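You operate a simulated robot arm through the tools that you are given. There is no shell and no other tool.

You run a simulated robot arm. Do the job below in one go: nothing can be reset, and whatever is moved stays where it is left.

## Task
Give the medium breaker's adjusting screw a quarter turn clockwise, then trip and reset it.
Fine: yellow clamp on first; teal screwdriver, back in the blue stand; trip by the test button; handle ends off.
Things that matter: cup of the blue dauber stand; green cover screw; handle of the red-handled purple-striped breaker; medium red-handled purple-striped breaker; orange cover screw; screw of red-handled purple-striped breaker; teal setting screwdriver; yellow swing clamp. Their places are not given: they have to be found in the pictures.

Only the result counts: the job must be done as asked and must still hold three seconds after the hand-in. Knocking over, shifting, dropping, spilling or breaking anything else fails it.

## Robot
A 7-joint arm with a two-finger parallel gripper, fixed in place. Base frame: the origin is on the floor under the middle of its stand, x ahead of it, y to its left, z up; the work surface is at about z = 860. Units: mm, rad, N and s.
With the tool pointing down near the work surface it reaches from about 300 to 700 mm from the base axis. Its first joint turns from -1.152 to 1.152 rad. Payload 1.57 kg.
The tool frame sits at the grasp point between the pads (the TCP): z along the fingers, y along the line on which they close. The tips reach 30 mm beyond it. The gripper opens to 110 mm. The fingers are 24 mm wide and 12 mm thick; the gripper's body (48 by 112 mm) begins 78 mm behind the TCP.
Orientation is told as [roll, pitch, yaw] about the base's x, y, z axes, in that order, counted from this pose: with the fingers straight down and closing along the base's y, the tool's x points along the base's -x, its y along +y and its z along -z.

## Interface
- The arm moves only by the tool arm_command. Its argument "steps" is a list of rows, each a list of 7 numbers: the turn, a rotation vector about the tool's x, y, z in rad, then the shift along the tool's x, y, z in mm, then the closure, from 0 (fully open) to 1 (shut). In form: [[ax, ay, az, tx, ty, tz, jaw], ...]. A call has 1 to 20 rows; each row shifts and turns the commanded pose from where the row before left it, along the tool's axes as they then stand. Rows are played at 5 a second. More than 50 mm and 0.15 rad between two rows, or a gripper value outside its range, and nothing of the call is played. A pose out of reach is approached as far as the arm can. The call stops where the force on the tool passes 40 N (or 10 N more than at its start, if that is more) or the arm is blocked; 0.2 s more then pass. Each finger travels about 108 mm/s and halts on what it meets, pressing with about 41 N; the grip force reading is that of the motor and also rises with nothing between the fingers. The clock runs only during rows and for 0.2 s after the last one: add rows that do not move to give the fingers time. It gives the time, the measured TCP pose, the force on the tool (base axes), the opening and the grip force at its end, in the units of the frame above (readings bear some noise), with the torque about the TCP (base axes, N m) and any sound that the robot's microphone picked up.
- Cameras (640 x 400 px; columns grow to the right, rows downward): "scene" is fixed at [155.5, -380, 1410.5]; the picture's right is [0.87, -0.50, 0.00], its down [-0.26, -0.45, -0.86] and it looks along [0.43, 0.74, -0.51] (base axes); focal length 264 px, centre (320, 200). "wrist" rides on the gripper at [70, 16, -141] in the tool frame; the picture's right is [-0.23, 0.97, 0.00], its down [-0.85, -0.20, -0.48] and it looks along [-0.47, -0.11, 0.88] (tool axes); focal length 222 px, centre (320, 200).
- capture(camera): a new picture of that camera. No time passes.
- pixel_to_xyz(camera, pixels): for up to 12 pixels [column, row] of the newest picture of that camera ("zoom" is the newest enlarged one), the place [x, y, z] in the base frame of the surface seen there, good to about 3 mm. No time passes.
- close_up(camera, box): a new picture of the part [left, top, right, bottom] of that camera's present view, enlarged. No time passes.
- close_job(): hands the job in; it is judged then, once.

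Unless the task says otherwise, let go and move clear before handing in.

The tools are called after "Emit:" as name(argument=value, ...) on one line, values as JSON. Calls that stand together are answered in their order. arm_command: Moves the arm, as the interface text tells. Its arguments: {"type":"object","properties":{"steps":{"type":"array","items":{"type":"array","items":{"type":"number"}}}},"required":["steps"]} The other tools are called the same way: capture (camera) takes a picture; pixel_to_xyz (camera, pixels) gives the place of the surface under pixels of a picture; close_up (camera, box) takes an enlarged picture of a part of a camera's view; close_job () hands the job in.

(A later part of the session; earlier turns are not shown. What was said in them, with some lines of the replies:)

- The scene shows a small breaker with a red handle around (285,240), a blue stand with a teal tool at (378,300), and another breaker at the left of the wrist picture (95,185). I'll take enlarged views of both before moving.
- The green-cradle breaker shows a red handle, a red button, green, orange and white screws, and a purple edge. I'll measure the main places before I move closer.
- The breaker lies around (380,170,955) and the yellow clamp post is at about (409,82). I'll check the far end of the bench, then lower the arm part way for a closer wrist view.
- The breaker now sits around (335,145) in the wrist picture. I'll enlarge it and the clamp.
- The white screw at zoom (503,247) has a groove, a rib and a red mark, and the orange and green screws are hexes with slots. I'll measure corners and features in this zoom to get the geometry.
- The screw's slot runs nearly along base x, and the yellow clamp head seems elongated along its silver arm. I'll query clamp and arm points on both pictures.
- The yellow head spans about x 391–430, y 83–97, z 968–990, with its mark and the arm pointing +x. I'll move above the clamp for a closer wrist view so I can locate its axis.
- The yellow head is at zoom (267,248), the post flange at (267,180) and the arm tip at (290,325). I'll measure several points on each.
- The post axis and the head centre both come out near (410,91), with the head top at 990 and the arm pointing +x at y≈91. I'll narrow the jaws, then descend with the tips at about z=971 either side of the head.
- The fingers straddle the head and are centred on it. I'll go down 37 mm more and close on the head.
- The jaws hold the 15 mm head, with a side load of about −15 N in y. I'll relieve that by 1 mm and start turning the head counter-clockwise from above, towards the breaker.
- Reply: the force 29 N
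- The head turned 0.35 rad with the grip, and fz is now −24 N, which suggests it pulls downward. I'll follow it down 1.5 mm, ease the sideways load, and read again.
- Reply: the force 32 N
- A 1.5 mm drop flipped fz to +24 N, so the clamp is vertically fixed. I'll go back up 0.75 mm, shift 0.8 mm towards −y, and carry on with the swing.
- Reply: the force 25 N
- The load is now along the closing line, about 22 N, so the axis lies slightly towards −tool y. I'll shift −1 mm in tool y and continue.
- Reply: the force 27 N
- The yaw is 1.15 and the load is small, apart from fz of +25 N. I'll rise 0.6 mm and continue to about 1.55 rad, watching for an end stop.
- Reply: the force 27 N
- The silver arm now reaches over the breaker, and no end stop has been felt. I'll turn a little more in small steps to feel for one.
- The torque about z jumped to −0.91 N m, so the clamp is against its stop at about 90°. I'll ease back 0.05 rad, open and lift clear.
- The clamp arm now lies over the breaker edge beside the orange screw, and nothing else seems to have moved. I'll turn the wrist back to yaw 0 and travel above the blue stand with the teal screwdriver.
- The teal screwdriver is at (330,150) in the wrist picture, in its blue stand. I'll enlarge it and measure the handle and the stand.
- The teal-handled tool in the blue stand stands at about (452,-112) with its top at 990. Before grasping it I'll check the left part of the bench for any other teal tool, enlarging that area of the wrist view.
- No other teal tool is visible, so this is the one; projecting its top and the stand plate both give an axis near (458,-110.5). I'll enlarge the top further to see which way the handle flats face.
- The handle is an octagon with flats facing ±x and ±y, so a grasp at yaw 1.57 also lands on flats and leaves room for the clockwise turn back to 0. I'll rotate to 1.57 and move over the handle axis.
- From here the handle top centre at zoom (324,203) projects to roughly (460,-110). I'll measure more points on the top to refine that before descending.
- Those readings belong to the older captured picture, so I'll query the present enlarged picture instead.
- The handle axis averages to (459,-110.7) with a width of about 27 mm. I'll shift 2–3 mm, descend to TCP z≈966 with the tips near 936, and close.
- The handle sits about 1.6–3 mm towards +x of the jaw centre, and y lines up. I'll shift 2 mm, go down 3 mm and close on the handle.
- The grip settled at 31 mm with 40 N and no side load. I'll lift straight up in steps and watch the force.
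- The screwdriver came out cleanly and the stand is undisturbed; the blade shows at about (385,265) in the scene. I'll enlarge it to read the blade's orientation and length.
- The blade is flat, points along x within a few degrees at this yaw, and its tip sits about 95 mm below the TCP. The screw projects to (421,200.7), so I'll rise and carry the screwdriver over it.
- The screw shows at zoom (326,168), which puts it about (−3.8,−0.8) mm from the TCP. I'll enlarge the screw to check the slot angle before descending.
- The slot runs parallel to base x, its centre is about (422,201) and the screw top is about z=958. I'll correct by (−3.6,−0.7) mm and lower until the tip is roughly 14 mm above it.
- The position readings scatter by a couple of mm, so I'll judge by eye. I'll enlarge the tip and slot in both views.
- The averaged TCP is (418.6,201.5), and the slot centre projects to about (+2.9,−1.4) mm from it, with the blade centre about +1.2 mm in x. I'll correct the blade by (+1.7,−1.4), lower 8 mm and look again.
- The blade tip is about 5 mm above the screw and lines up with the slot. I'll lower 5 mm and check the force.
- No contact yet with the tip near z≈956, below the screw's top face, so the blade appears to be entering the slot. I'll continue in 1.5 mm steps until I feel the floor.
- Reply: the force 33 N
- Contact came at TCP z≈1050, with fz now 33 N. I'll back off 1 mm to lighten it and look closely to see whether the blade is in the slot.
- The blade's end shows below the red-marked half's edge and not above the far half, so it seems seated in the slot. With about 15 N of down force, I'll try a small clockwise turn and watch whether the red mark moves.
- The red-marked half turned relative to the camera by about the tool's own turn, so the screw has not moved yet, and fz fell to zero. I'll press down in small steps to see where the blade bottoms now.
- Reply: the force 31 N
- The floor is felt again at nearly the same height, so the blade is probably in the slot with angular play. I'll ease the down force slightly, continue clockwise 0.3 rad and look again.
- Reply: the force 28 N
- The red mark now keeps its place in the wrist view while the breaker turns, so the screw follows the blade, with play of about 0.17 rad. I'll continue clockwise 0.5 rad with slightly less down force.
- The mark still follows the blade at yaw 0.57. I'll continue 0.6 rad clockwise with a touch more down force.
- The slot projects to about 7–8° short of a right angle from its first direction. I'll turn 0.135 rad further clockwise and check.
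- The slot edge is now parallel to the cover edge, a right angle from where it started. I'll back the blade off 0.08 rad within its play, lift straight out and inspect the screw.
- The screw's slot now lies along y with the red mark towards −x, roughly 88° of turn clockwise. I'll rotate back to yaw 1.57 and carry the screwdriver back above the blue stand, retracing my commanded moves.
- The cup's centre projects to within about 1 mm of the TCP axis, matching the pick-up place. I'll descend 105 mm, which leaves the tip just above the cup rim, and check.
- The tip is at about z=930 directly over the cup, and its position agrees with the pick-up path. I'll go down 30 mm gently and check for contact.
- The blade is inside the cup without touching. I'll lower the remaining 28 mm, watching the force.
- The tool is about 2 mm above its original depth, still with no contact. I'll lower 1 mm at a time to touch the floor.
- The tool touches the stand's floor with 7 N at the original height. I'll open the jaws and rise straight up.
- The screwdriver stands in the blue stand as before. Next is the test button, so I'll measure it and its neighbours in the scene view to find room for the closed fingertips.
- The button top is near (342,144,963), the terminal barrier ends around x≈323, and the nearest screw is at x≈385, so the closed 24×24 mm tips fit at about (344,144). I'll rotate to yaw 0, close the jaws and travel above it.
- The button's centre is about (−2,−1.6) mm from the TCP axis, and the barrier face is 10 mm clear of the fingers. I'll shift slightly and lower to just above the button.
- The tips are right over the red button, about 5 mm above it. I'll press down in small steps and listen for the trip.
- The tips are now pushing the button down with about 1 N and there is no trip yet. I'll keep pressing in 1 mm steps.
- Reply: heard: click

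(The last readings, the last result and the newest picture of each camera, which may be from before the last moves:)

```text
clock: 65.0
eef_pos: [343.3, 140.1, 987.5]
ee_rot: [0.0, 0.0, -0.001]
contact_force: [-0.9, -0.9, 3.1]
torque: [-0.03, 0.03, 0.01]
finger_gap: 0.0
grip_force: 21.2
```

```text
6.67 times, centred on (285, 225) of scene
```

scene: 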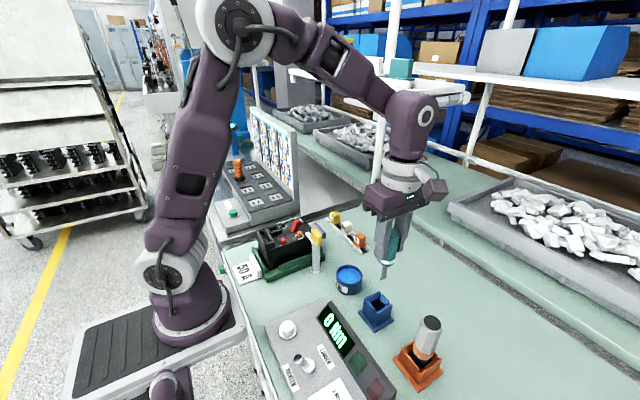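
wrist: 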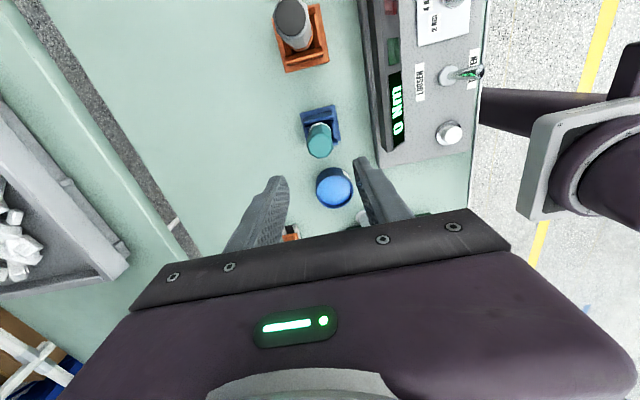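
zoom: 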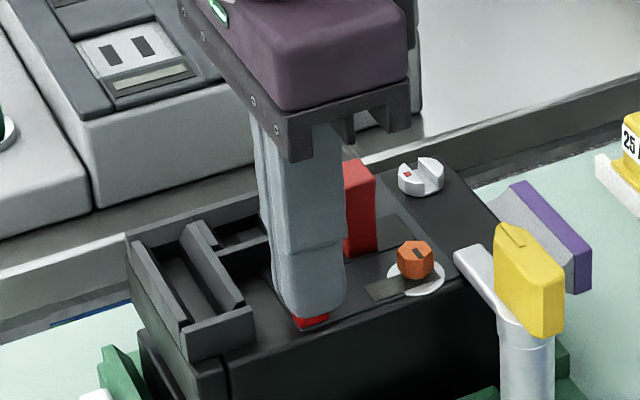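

A click was heard and the handle jumped upright to the tripped position, so ON was towards +x and OFF lies towards −x. I'll raise the fingers and look at the handle.

Emit:
arm_command(steps=[[0, 0, 0, 0, 0, -10, 1], [0, 0, 0, 0, 0, -30, 1], [0, 0, 0, 0, 0, -40, 1], [0, 0, 0, 0, 0, -40, 1], [0, 0, 0, 0, 0, 0, 1], [0, 0, 0, 0, 0, 0, 1]])

Emit:
close_up(camera="scene", box=[260, 200, 330, 250])

Emit:
pixel_to_xyz(camera="zoom", pixels=[[300, 150], [285, 130], [320, 130], [310, 170], [340, 170], [310, 215], [345, 215], [340, 130], [300, 110], [415, 145], [385, 250], [260, 200]])

Emit:
close_up(camera="wrist", box=[240, 70, 400, 220])

```text
clock: 66.4
eef_pos: [343.3, 141.0, 1108.3]
ee_rot: [0.0, 0.0, 0.0]
contact_force: [-0.3, 0.1, 0.5]
torque: [0.02, -0.01, 0.0]
finger_gap: 0.2
grip_force: 21.6
```

```text
8.00 times, centred on (295, 225) of scene
```

zoom: 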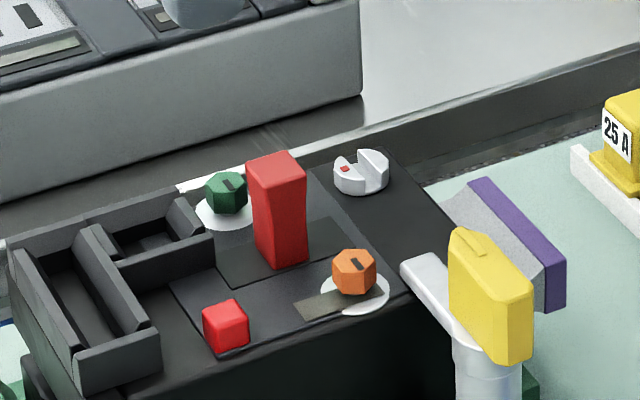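

```text
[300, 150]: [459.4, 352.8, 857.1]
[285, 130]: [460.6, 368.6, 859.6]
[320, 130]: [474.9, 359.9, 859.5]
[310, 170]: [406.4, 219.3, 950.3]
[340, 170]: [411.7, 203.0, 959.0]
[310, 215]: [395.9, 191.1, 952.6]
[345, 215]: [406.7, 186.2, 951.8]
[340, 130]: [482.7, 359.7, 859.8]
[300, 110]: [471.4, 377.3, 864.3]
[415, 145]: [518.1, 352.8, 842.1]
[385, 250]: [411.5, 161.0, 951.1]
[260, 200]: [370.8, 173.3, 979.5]
```

```text
2.67 times, centred on (320, 145) of wrist
```

zoom: 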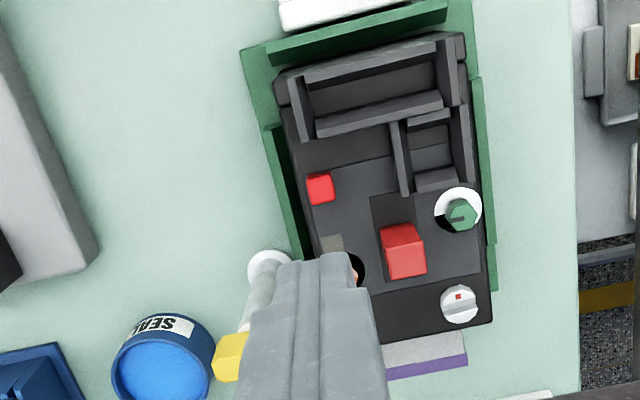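

The handle now stands upright at zoom (278,205) in the scene view. I'll measure its faces to plan a push from its +x side.

Emit:
close_up(camera="scene", box=[260, 200, 330, 250])

Emit:
pixel_to_xyz(camera="zoom", pixels=[[275, 165], [255, 168], [298, 165], [285, 155], [265, 180], [290, 190], [290, 220], [285, 258], [300, 255], [263, 240], [235, 275], [330, 225]])

Emit:
close_up(camera="wrist", box=[320, 130, 370, 185])

```text
8.00 times, centred on (295, 225) of scene
```

zoom: 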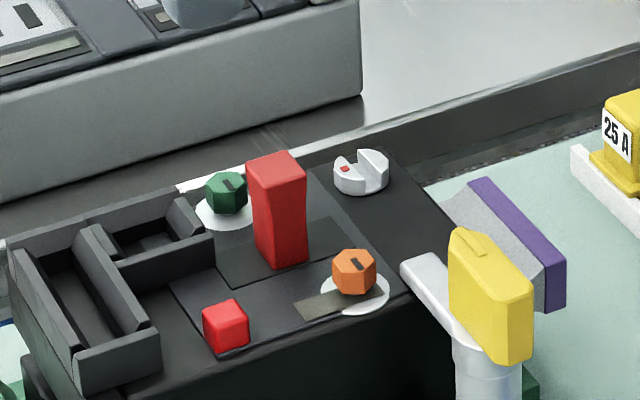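

```text
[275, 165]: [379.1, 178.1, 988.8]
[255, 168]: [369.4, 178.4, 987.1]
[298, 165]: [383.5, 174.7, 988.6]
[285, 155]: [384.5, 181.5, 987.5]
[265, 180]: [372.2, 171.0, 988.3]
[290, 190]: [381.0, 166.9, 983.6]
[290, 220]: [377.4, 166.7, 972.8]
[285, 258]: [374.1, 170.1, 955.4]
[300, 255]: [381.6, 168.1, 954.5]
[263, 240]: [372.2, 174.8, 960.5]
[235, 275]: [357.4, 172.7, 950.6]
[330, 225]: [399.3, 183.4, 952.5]
```

```text
7.27 times, centred on (345, 158) of wrist
```

zoom: 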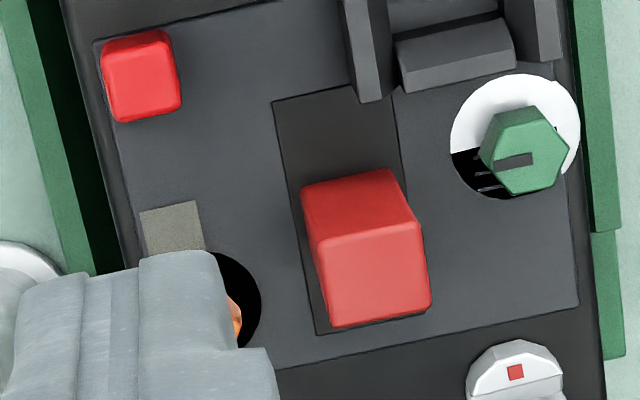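

The upright handle spans x 369–386, y 167–182, with its top at 988. I'll move the closed tips to its +x side at (413,174), still high, and check before descending.

Emit:
arm_command(steps=[[0, 0, 0, -35, 17, 0, 1], [0, 0, 0, -35, 16.5, 0, 1], [0, 0, 0, 0, 0, 40, 1], [0, 0, 0, 0, 0, 0, 1], [0, 0, 0, 0, 0, 0, 1]])

Emit:
close_up(camera="wrist", box=[260, 80, 400, 200])

Emit:
close_up(camera="scene", box=[260, 180, 340, 250])

```text
clock: 67.6
eef_pos: [413.0, 173.4, 1068.6]
ee_rot: [-0.001, 0.0, -0.001]
contact_force: [0.7, 0.3, 0.3]
torque: [0.05, 0.01, -0.02]
finger_gap: 0.2
grip_force: 21.5
```

```text
3.33 times, centred on (330, 140) of wrist
```

zoom: 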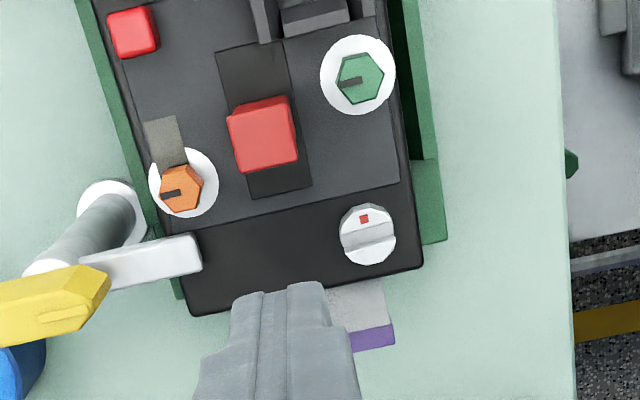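

```text
5.71 times, centred on (300, 215) of scene
```

zoom: 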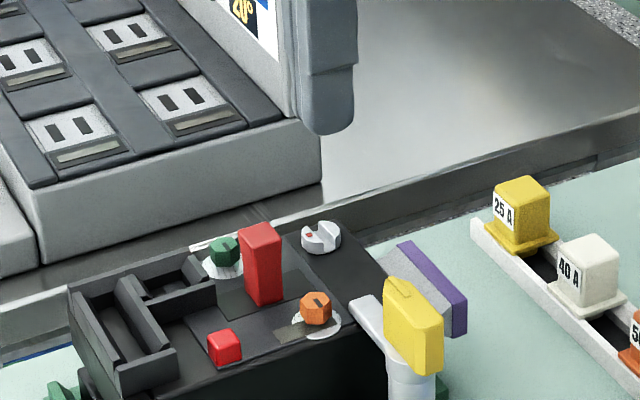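

The handle top lies 37 mm towards −x from the TCP and nothing is under the fingers. I'll descend until the tips are at about z=969, then move towards −x until contact.

Emit:
arm_command(steps=[[0, 0, 0, 0, 1.5, 30, 1], [0, 0, 0, 0, 0, 30, 1], [0, 0, 0, 0, 0, 9.5, 1], [0, 0, 0, 0, 0, 0, 1], [0, 0, 0, 6, 0, 0, 1], [0, 0, 0, 6, 0, 0, 1], [0, 0, 0, 0, 0, 0, 1]])

Emit:
close_up(camera="scene", box=[260, 195, 330, 250])

```text
clock: 69.2
eef_pos: [401.2, 174.5, 1000.0]
ee_rot: [0.0, 0.0, -0.001]
contact_force: [-0.3, -0.5, 0.3]
torque: [0.03, 0.0, 0.0]
finger_gap: 0.0
grip_force: 21.5
```

```text
7.27 times, centred on (295, 222) of scene
```

zoom: 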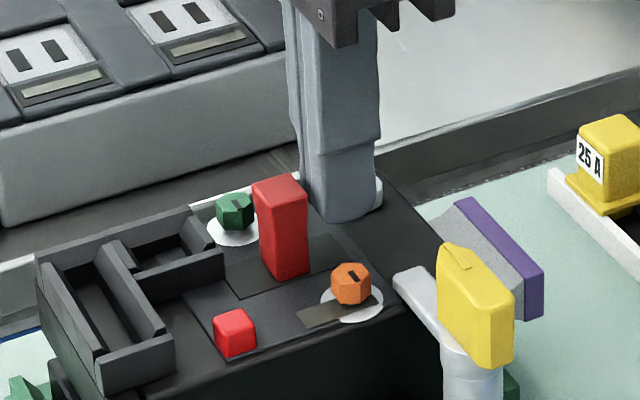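

The tips are just short of the handle's +x face. I'll push towards −x in small steps and listen.

Emit:
arm_command(steps=[[0, 0, 0, 3, 0, 0, 1], [0, 0, 0, 3, 0, 0, 1], [0, 0, 0, 0, 0, 0, 1]])

Emit:
arm_command(steps=[[0, 0, 0, 2, 0, 0, 1], [0, 0, 0, 2, 0, 0, 1], [0, 0, 0, 0, 0, 0, 1]])

Emit:
close_up(camera="scene", box=[260, 195, 330, 250])

```text
clock: 70.0
eef_pos: [394.7, 176.2, 998.2]
ee_rot: [0.001, -0.001, -0.001]
contact_force: [0.6, -0.3, 0.6]
torque: [-0.03, 0.0, -0.02]
finger_gap: 0.1
grip_force: 21.4
```

```text
clock: 70.8
eef_pos: [390.8, 175.1, 999.5]
ee_rot: [0.001, -0.001, -0.001]
contact_force: [2.2, -0.5, 1.3]
torque: [0.02, -0.05, 0.02]
finger_gap: 0.0
grip_force: 21.2
```

```text
7.27 times, centred on (295, 222) of scene
```

zoom: 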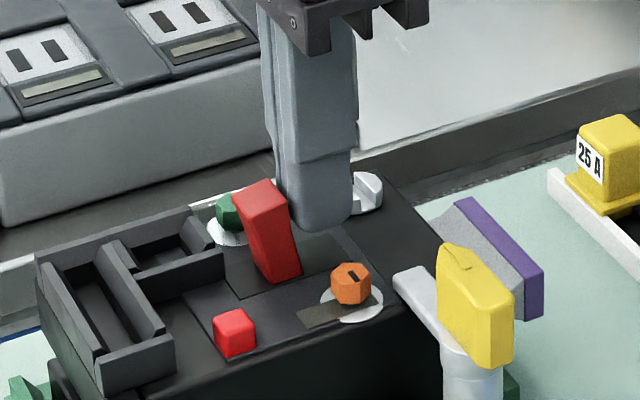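

The handle is leaning towards −x with about 2 N of force. I'll keep pushing in 2 mm steps until it clicks or stops.

Emit:
arm_command(steps=[[0, 0, 0, 2, 0, 0, 1], [0, 0, 0, 2, 0, 0, 1], [0, 0, 0, 0, 0, 0, 1]])

Emit:
arm_command(steps=[[0, 0, 0, 2, 0, 0, 1], [0, 0, 0, 2, 0, 0, 1], [0, 0, 0, 0, 0, 0, 1]])

Emit:
close_up(camera="scene", box=[260, 195, 330, 250])

```text
clock: 71.6
eef_pos: [386.5, 176.5, 999.0]
ee_rot: [0.001, 0.0, 0.0]
contact_force: [3.2, -0.2, 1.1]
torque: [-0.01, -0.06, 0.0]
finger_gap: 0.2
grip_force: 21.8
```

```text
clock: 72.4
eef_pos: [382.4, 175.2, 998.7]
ee_rot: [-0.001, -0.001, 0.0]
contact_force: [4.1, -0.9, -0.4]
torque: [-0.01, -0.11, 0.02]
finger_gap: 0.2
grip_force: 21.3
```

```text
7.27 times, centred on (295, 222) of scene
```

zoom: 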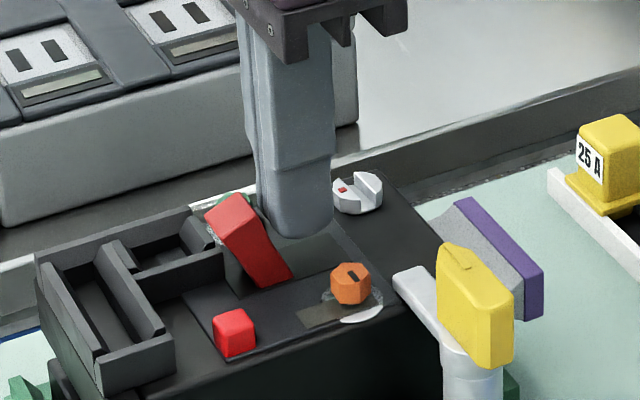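

The handle leans about 30° towards −x at 4 N with no click yet. I'll continue pushing.

Emit:
arm_command(steps=[[0, 0, 0, 1.5, 0, 0, 1], [0, 0, 0, 1.5, 0, 0, 1], [0, 0, 0, 0, 0, 0, 1]])

Emit:
arm_command(steps=[[0, 0, 0, 1.5, 0, 0, 1], [0, 0, 0, 1.5, 0, 0, 1], [0, 0, 0, 0, 0, 0, 1]])

Emit:
close_up(camera="scene", box=[260, 195, 330, 250])

```text
clock: 73.2
eef_pos: [380.1, 176.1, 999.0]
ee_rot: [0.0, 0.0, 0.001]
contact_force: [0.1, -0.6, -0.4]
torque: [-0.02, 0.04, 0.01]
finger_gap: 0.0
grip_force: 21.5
```

```text
clock: 74.0
eef_pos: [377.2, 175.5, 998.0]
ee_rot: [0.001, -0.001, -0.001]
contact_force: [2.8, 0.4, 1.8]
torque: [0.05, -0.05, 0.04]
finger_gap: 0.1
grip_force: 21.2
```

```text
7.27 times, centred on (295, 222) of scene
```

zoom: 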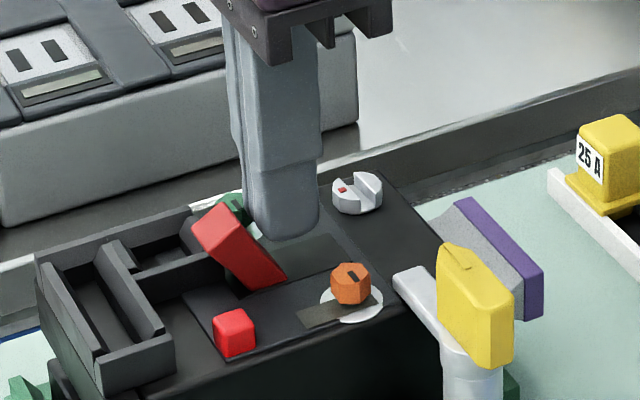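

The force dipped to 0 and came back to 2.8 N, and the handle now leans further than it did when ON. I'll push on gently to be sure it reaches its end.

Emit:
arm_command(steps=[[0, 0, 0, 1, 0, 0, 1], [0, 0, 0, 1, 0, 0, 1], [0, 0, 0, 0, 0, 0, 1]])

Emit:
arm_command(steps=[[0, 0, 0, 1, 0, 0, 1], [0, 0, 0, 1, 0, 0, 1], [0, 0, 0, 0, 0, 0, 1]])

Emit:
close_up(camera="scene", box=[260, 195, 330, 250])

```text
clock: 74.8
eef_pos: [375.6, 176.5, 998.9]
ee_rot: [-0.001, -0.001, 0.001]
contact_force: [8.8, -0.6, 10.0]
torque: [0.0, -0.12, 0.02]
finger_gap: 0.0
grip_force: 21.5
```

```text
clock: 75.6
eef_pos: [374.4, 175.5, 1000.2]
ee_rot: [0.0, -0.002, 0.001]
contact_force: [15.3, -3.1, 5.5]
torque: [-0.18, -0.42, -0.03]
finger_gap: 0.0
grip_force: 21.5
```

```text
7.27 times, centred on (295, 222) of scene
```

zoom: 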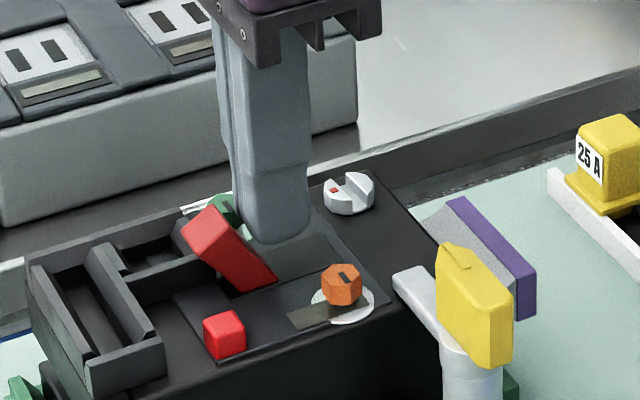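

The handle has met its end stop, but the breaker looks to have crept a little to the left in the picture (screw from (357,192) to (348,192)). I'll back off at once, rise and check.

Emit:
arm_command(steps=[[0, 0, 0, -3, 0, 0, 1], [0, 0, 0, -6, 0, 0, 1], [0, 0, 0, 0, 0, 0, 1]])

Emit:
close_up(camera="scene", box=[260, 195, 330, 250])

Emit:
close_up(camera="scene", box=[220, 190, 400, 300])

```text
clock: 76.4
eef_pos: [380.1, 174.9, 999.4]
ee_rot: [0.0, 0.0, 0.0]
contact_force: [0.9, 0.7, -0.5]
torque: [-0.02, 0.0, -0.01]
finger_gap: 0.0
grip_force: 21.5
```

```text
7.27 times, centred on (295, 222) of scene
```

zoom: 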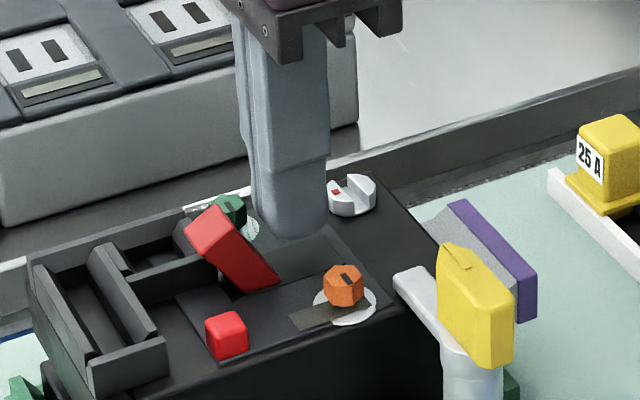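

```text
3.56 times, centred on (310, 245) of scene
```

zoom: 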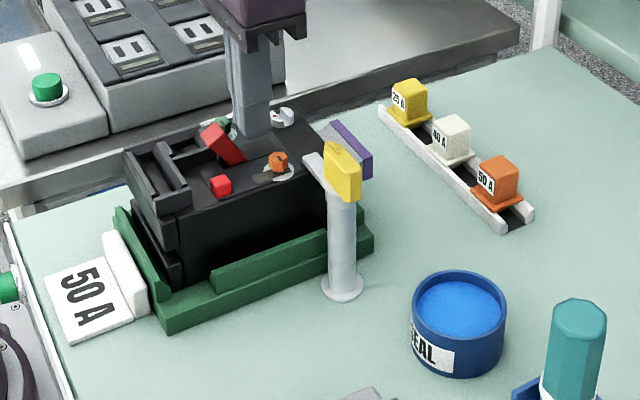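

Backing off left the handle leaning firmly in the OFF position, and the cradle, clamp and label have not moved. The breaker seems 2–3 mm further towards −x inside its cradle, so I'll rise clear and inspect it from the wrist.

Emit:
arm_command(steps=[[0, 0, 0, -8, 0, 0, 1], [0, 0, 0, 0, 0, -30, 1], [0, 0, 0, 0, 0, -40, 1], [0, 0, 0, 0, 0, -40, 1], [0, 0, 0, 30, 0, -20, 1], [0, 0, 0, 30, 0, -10, 1], [0, 0, 0, 0, 0, 0, 1], [0, 0, 0, 0, 0, 0, 1]])

Emit:
capture(camera="wrist")

Emit:
close_up(camera="wrist", box=[270, 80, 390, 220])

Emit:
close_up(camera="scene", box=[250, 205, 350, 268])

```text
clock: 78.2
eef_pos: [330.5, 174.6, 1139.1]
ee_rot: [0.0, -0.001, 0.001]
contact_force: [0.8, 0.3, 0.7]
torque: [0.01, 0.01, 0.0]
finger_gap: 0.0
grip_force: 21.6
```

```text
taken
```

wrist: 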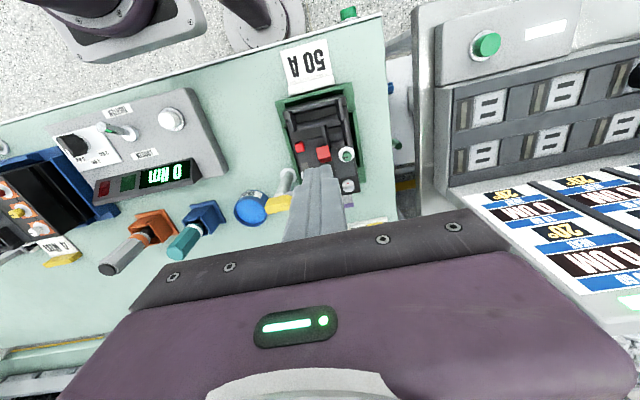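

```text
2.86 times, centred on (330, 150) of wrist
```

zoom: 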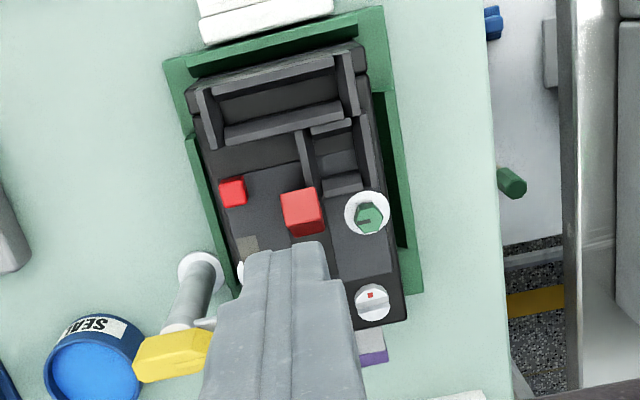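

```text
6.35 times, centred on (300, 236) of scene
```

zoom: 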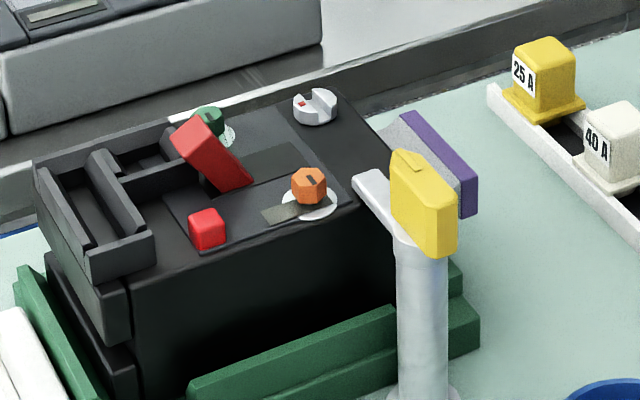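

The handle is off and the screw is turned, but the whole breaker reads about 2.7 mm further towards −x than at the start. I'll measure its −x end, the cradle end wall and the label to see whether a gentle push back is safe.

Emit:
pixel_to_xyz(camera="zoom", pixels=[[60, 215], [85, 250], [100, 310], [75, 290], [25, 275], [60, 340], [100, 390], [20, 320], [120, 260], [35, 170], [140, 290], [300, 320]])

Emit:
close_up(camera="wrist", box=[280, 80, 350, 125])

Emit:
pixel_to_xyz(camera="zoom", pixels=[[300, 180], [330, 235], [180, 200], [420, 150], [200, 260], [440, 200], [280, 130], [130, 215], [470, 120], [210, 300], [300, 210], [150, 130]])

```text
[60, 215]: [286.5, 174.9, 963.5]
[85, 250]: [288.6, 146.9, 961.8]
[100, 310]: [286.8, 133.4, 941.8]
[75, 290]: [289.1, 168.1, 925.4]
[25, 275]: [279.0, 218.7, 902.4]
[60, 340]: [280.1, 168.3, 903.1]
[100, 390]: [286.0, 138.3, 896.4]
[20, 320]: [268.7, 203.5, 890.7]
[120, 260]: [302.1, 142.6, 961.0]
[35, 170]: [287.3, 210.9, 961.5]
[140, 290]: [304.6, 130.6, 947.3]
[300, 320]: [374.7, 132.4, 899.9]
```

```text
8.89 times, centred on (315, 102) of wrist
```

zoom: 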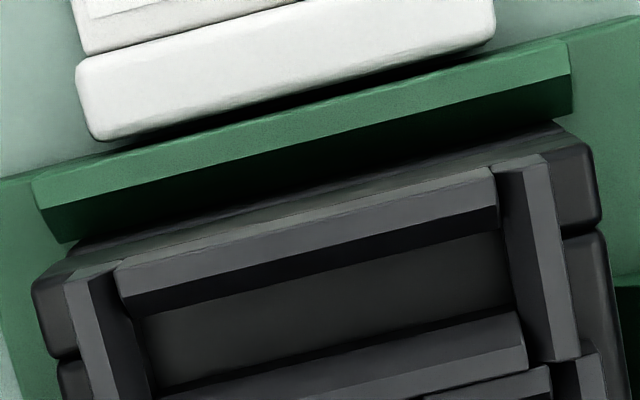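

```text
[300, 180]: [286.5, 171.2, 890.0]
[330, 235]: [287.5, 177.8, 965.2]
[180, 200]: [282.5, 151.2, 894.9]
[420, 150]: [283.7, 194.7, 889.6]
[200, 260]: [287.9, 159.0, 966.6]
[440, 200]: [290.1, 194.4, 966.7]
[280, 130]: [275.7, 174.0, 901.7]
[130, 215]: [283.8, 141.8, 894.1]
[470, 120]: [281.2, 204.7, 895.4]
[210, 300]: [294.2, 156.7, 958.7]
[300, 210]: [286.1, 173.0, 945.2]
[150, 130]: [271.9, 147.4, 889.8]
```

The breaker's −x face is at x≈286, about 5 mm from the cradle wall, whose top is at z≈902, so a push back by the fingertips at z≈932 is feasible. I'll take a matching reference view, then move high to the −x side.

Emit:
close_up(camera="scene", box=[245, 205, 325, 255])

Emit:
arm_command(steps=[[0, 0, 0, 36, 0, 0, 1], [0, 0, 0, 36, 0, 0, 1], [0, 0, 0, 0, 0, 30, 1], [0, 0, 0, 0, 0, 0, 1], [0, 0, 0, 0, 0, 0, 1]])

Emit:
capture(camera="scene")

Emit:
close_up(camera="wrist", box=[220, 60, 420, 240])

```text
8.00 times, centred on (285, 230) of scene
```

zoom: 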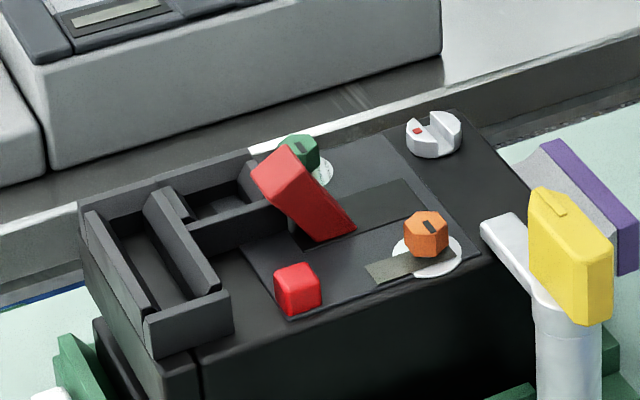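

```text
clock: 79.4
eef_pos: [255.5, 175.9, 1110.2]
ee_rot: [0.001, -0.001, 0.0]
contact_force: [-0.6, 1.0, -0.1]
torque: [0.01, 0.03, -0.02]
finger_gap: 0.2
grip_force: 21.2
```

```text
taken
```

scene: 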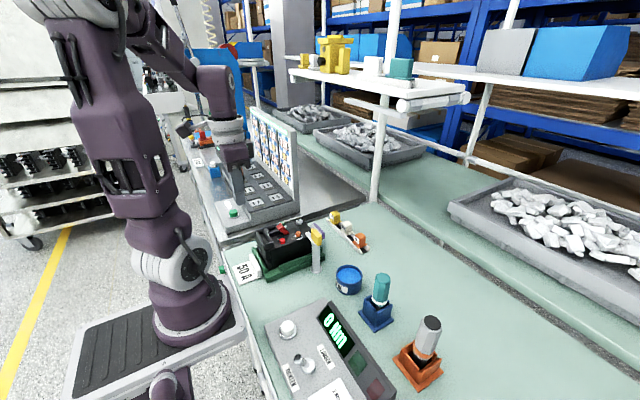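

```text
2.22 times, centred on (320, 150) of wrist
```

zoom: 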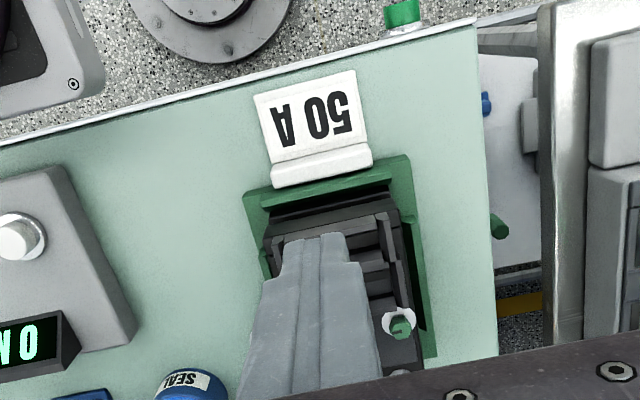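

The path on the −x side is clear. I'll enlarge the breaker's end to place it relative to the fingers.

Emit:
close_up(camera="wrist", box=[285, 125, 365, 185])

Emit:
pixel_to_xyz(camera="zoom", pixels=[[250, 200], [300, 190], [350, 180], [400, 165], [300, 210], [350, 200], [400, 190], [420, 210], [250, 130], [300, 120], [350, 110], [480, 200]])

Emit:
arm_command(steps=[[0, 0, 0, 0, 0, 0, 1]])

Emit:
arm_command(steps=[[0, 0, 0, 0, 0, 0, 1]])

```text
6.67 times, centred on (325, 155) of wrist
```

zoom: 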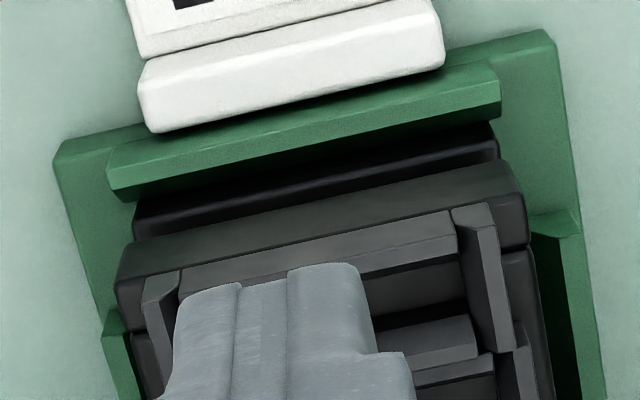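

```text
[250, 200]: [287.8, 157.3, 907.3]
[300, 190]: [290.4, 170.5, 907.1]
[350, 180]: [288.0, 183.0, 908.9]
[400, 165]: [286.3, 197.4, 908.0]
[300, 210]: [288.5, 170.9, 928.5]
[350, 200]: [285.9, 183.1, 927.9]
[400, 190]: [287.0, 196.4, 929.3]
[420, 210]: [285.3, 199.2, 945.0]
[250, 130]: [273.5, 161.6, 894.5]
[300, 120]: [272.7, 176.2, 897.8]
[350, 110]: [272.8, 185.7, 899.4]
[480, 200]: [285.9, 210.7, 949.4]
```

```text
clock: 79.8
eef_pos: [255.9, 176.0, 1110.1]
ee_rot: [0.001, 0.001, 0.001]
contact_force: [0.0, 0.9, -0.5]
torque: [-0.02, 0.0, 0.02]
finger_gap: 0.0
grip_force: 21.7
```

```text
clock: 80.2
eef_pos: [256.4, 176.1, 1108.8]
ee_rot: [-0.001, 0.0, 0.001]
contact_force: [-0.3, 0.4, -0.1]
torque: [0.0, 0.0, 0.01]
finger_gap: 0.0
grip_force: 21.2
```

The breaker's end face is at x≈286–288 and the fingers' face at about 268, with nothing below the tips down to z=905. I'll descend to tips at z≈932 and approach to a few mm from the face.

Emit:
arm_command(steps=[[0, 0, 0, 0, -2, 40, 1], [0, 0, 0, 0, 0, 40, 1], [0, 0, 0, 0, 0, 40, 1], [0, 0, 0, 0, 0, 27, 1], [0, 0, 0, 0, 0, 0, 1], [0, 0, 0, -6, 0, 0, 1], [0, 0, 0, -6, 0, 0, 1], [0, 0, 0, 0, 0, 0, 1], [0, 0, 0, 0, 0, 0, 1]])

Emit:
close_up(camera="scene", box=[225, 195, 325, 270])

Emit:
close_up(camera="wrist", box=[260, 100, 380, 220])

```text
clock: 82.2
eef_pos: [269.7, 172.6, 961.9]
ee_rot: [0.0, -0.001, -0.001]
contact_force: [0.3, 0.2, -0.1]
torque: [0.02, 0.0, -0.01]
finger_gap: 0.0
grip_force: 20.7
```

```text
5.33 times, centred on (275, 232) of scene
```

zoom: 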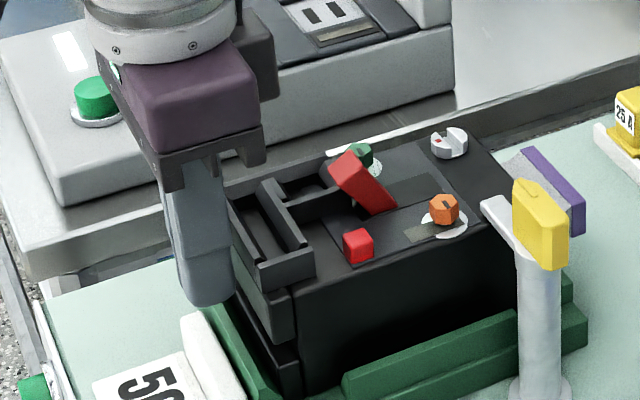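

```text
3.33 times, centred on (320, 160) of wrist
```

zoom: 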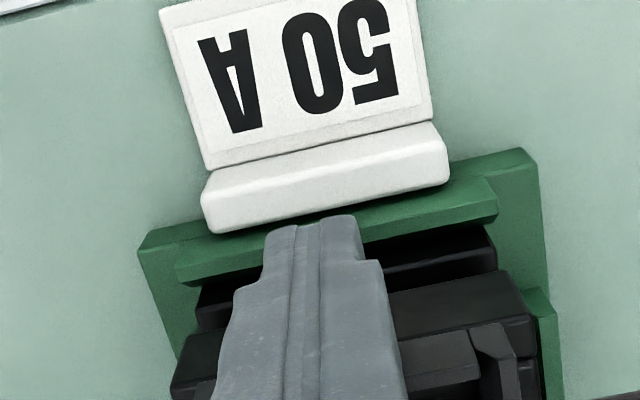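

The fingertips are a few mm from the breaker's end face. I'll advance 1 mm at a time and watch fx.

Emit:
arm_command(steps=[[0, 0, 0, -1, 0, 0, 1], [0, 0, 0, -1, 0, 0, 1], [0, 0, 0, 0, 0, 0, 1]])

Emit:
arm_command(steps=[[0, 0, 0, -1, 0, 0, 1], [0, 0, 0, -1, 0, 0, 1], [0, 0, 0, 0, 0, 0, 1]])

```text
clock: 83.0
eef_pos: [272.3, 172.4, 961.6]
ee_rot: [0.001, -0.001, 0.001]
contact_force: [0.5, 0.1, 0.0]
torque: [-0.01, 0.04, 0.0]
finger_gap: 0.0
grip_force: 21.6
```

```text
clock: 83.8
eef_pos: [275.1, 174.2, 961.0]
ee_rot: [-0.001, 0.0, 0.002]
contact_force: [-0.4, 0.1, 0.7]
torque: [-0.02, 0.01, -0.01]
finger_gap: 0.2
grip_force: 21.3
```

Emit:
arm_command(steps=[[0, 0, 0, -1, 0, 0, 1], [0, 0, 0, 0, 0, 0, 1]])

Emit:
arm_command(steps=[[0, 0, 0, -1, 0, 0, 1], [0, 0, 0, 0, 0, 0, 1]])

Emit:
close_up(camera="scene", box=[245, 205, 325, 255])

```text
clock: 84.4
eef_pos: [275.5, 174.2, 961.0]
ee_rot: [-0.001, 0.001, 0.0]
contact_force: [-4.2, 1.2, -0.3]
torque: [-0.05, -0.03, 0.0]
finger_gap: 0.2
grip_force: 21.0
```

```text
clock: 85.0
eef_pos: [276.8, 172.9, 962.2]
ee_rot: [-0.001, -0.001, -0.001]
contact_force: [-3.1, 0.6, 1.1]
torque: [-0.04, 0.02, -0.04]
finger_gap: 0.1
grip_force: 21.6
```

```text
8.00 times, centred on (285, 230) of scene
```

zoom: 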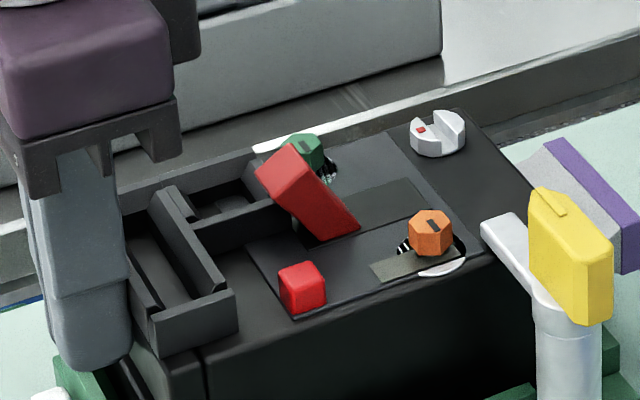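

The breaker is sliding back easily at about 4 N, with the button's left edge now at 279 against 283 originally. I'll push 1.2 mm further.

Emit:
arm_command(steps=[[0, 0, 0, -0.6, 0, 0, 1], [0, 0, 0, -0.6, 0, 0, 1], [0, 0, 0, 0, 0, 0, 1]])

Emit:
close_up(camera="scene", box=[245, 205, 325, 255])

```text
clock: 85.8
eef_pos: [276.7, 174.1, 962.0]
ee_rot: [-0.001, 0.0, -0.001]
contact_force: [-2.4, 0.4, 0.5]
torque: [-0.03, -0.01, -0.01]
finger_gap: 0.0
grip_force: 21.4
```

```text
8.00 times, centred on (285, 230) of scene
```

zoom: 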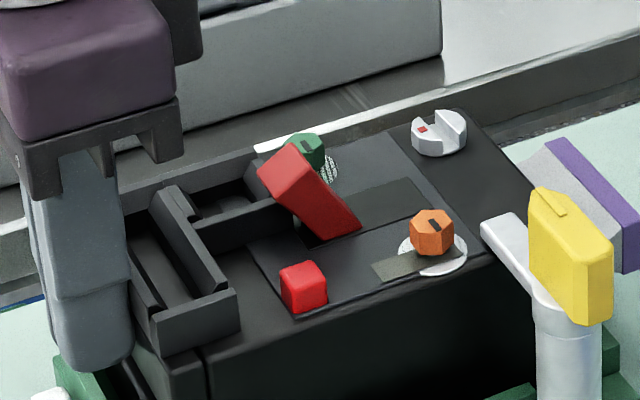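

The features are within about 2 zoomed pixels of the original, roughly 0.6 mm. I'll give one last 0.6 mm and then withdraw.

Emit:
arm_command(steps=[[0, 0, 0, -0.6, 0, 0, 1], [0, 0, 0, 0, 0, 0, 1]])

Emit:
close_up(camera="scene", box=[245, 205, 325, 255])

Emit:
arm_command(steps=[[0, 0, 0, 4, 0, 0, 1], [0, 0, 0, 12, 0, 0, 1], [0, 0, 0, 0, 0, 0, 1], [0, 0, 0, 0, 0, -40, 1], [0, 0, 0, 0, 0, -45, 1], [0, 0, 0, 0, 0, -45, 1], [0, 0, 0, 0, 0, -45, 1], [0, 0, 0, 0, 0, -45, 1], [0, 0, 0, -10, 0, 0, 1], [0, 0, 0, -20, 0, 0, 0.8], [0, 0, 0, 0, 0, 0, 0.5], [0, 0, 0, 0, 0, 0, 0.5]])

Emit:
close_up(camera="scene", box=[245, 205, 325, 255])

Emit:
close_up(camera="wrist", box=[240, 50, 420, 230])

Emit:
capture(camera="scene")

```text
clock: 86.4
eef_pos: [277.8, 174.4, 961.3]
ee_rot: [-0.001, 0.0, -0.001]
contact_force: [-3.5, 1.4, 0.0]
torque: [0.07, 0.05, 0.0]
finger_gap: 0.0
grip_force: 21.2
```

```text
8.00 times, centred on (285, 230) of scene
```

zoom: 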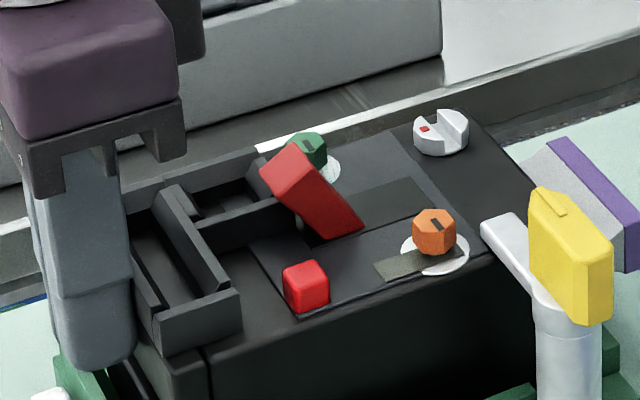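

```text
clock: 89.0
eef_pos: [293.1, 173.9, 1179.9]
ee_rot: [0.001, -0.001, 0.0]
contact_force: [-0.3, 0.4, -0.2]
torque: [0.02, 0.04, 0.03]
finger_gap: 55.2
grip_force: 0.0
```

```text
8.00 times, centred on (285, 230) of scene
```

zoom: 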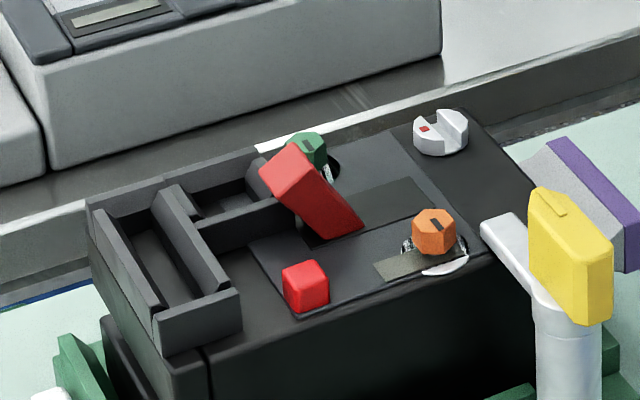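

```text
2.22 times, centred on (330, 140) of wrist
```

zoom: 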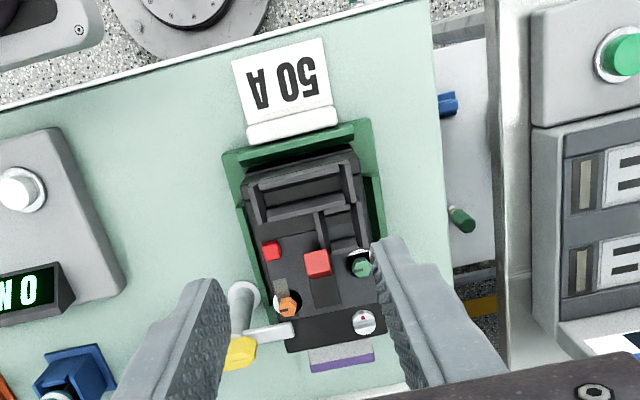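

```text
taken
```

scene: 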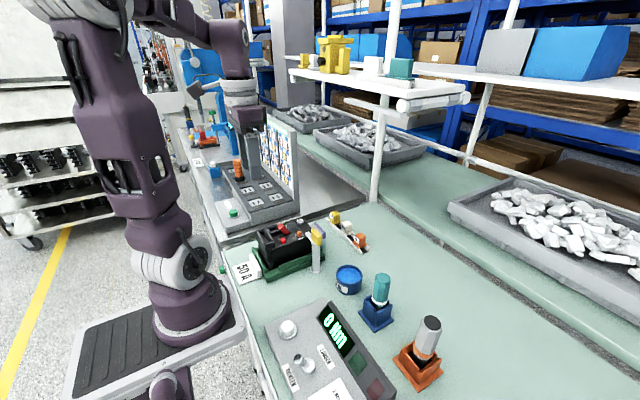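

The breaker is back within a fraction of a mm of its first place (button edges at 283–329, orange screw at 412–455), and the handle is steady in OFF. The clamp is on, the screw slot is turned a quarter clockwise and the teal screwdriver is in the blue stand. The hand is empty and clear, so I'm handing in.

Emit:
close_job()

```text
The job is handed in.
```

The job is handed in, and as far as the pictures and readings show, every step was done in the order you asked. I don't have the judging result.

- **Clamp:** the yellow swing clamp was turned onto the breaker first, up to its stop.
- **Adjusting screw:** I turned it clockwise with the teal screwdriver. From the pictures it came to about 88°, give or take a couple of degrees. The screwdriver is back in the blue stand.
- **Trip:** I pressed the red test button, heard a click, and the handle jumped to its middle position.
- **Reset:** I pushed the handle to its end stop on the off side, and it stayed there. There was no click this time, so the reset rests on the handle having gone to the stop and held.

**Breaker shift:** while pushing the handle to its stop, I slid the breaker about 2.7 mm in its cradle. I then pushed it back, and it now sits within about half a millimetre of where it started. I saw no movement of the cradle, the clamp or the other items nearby.
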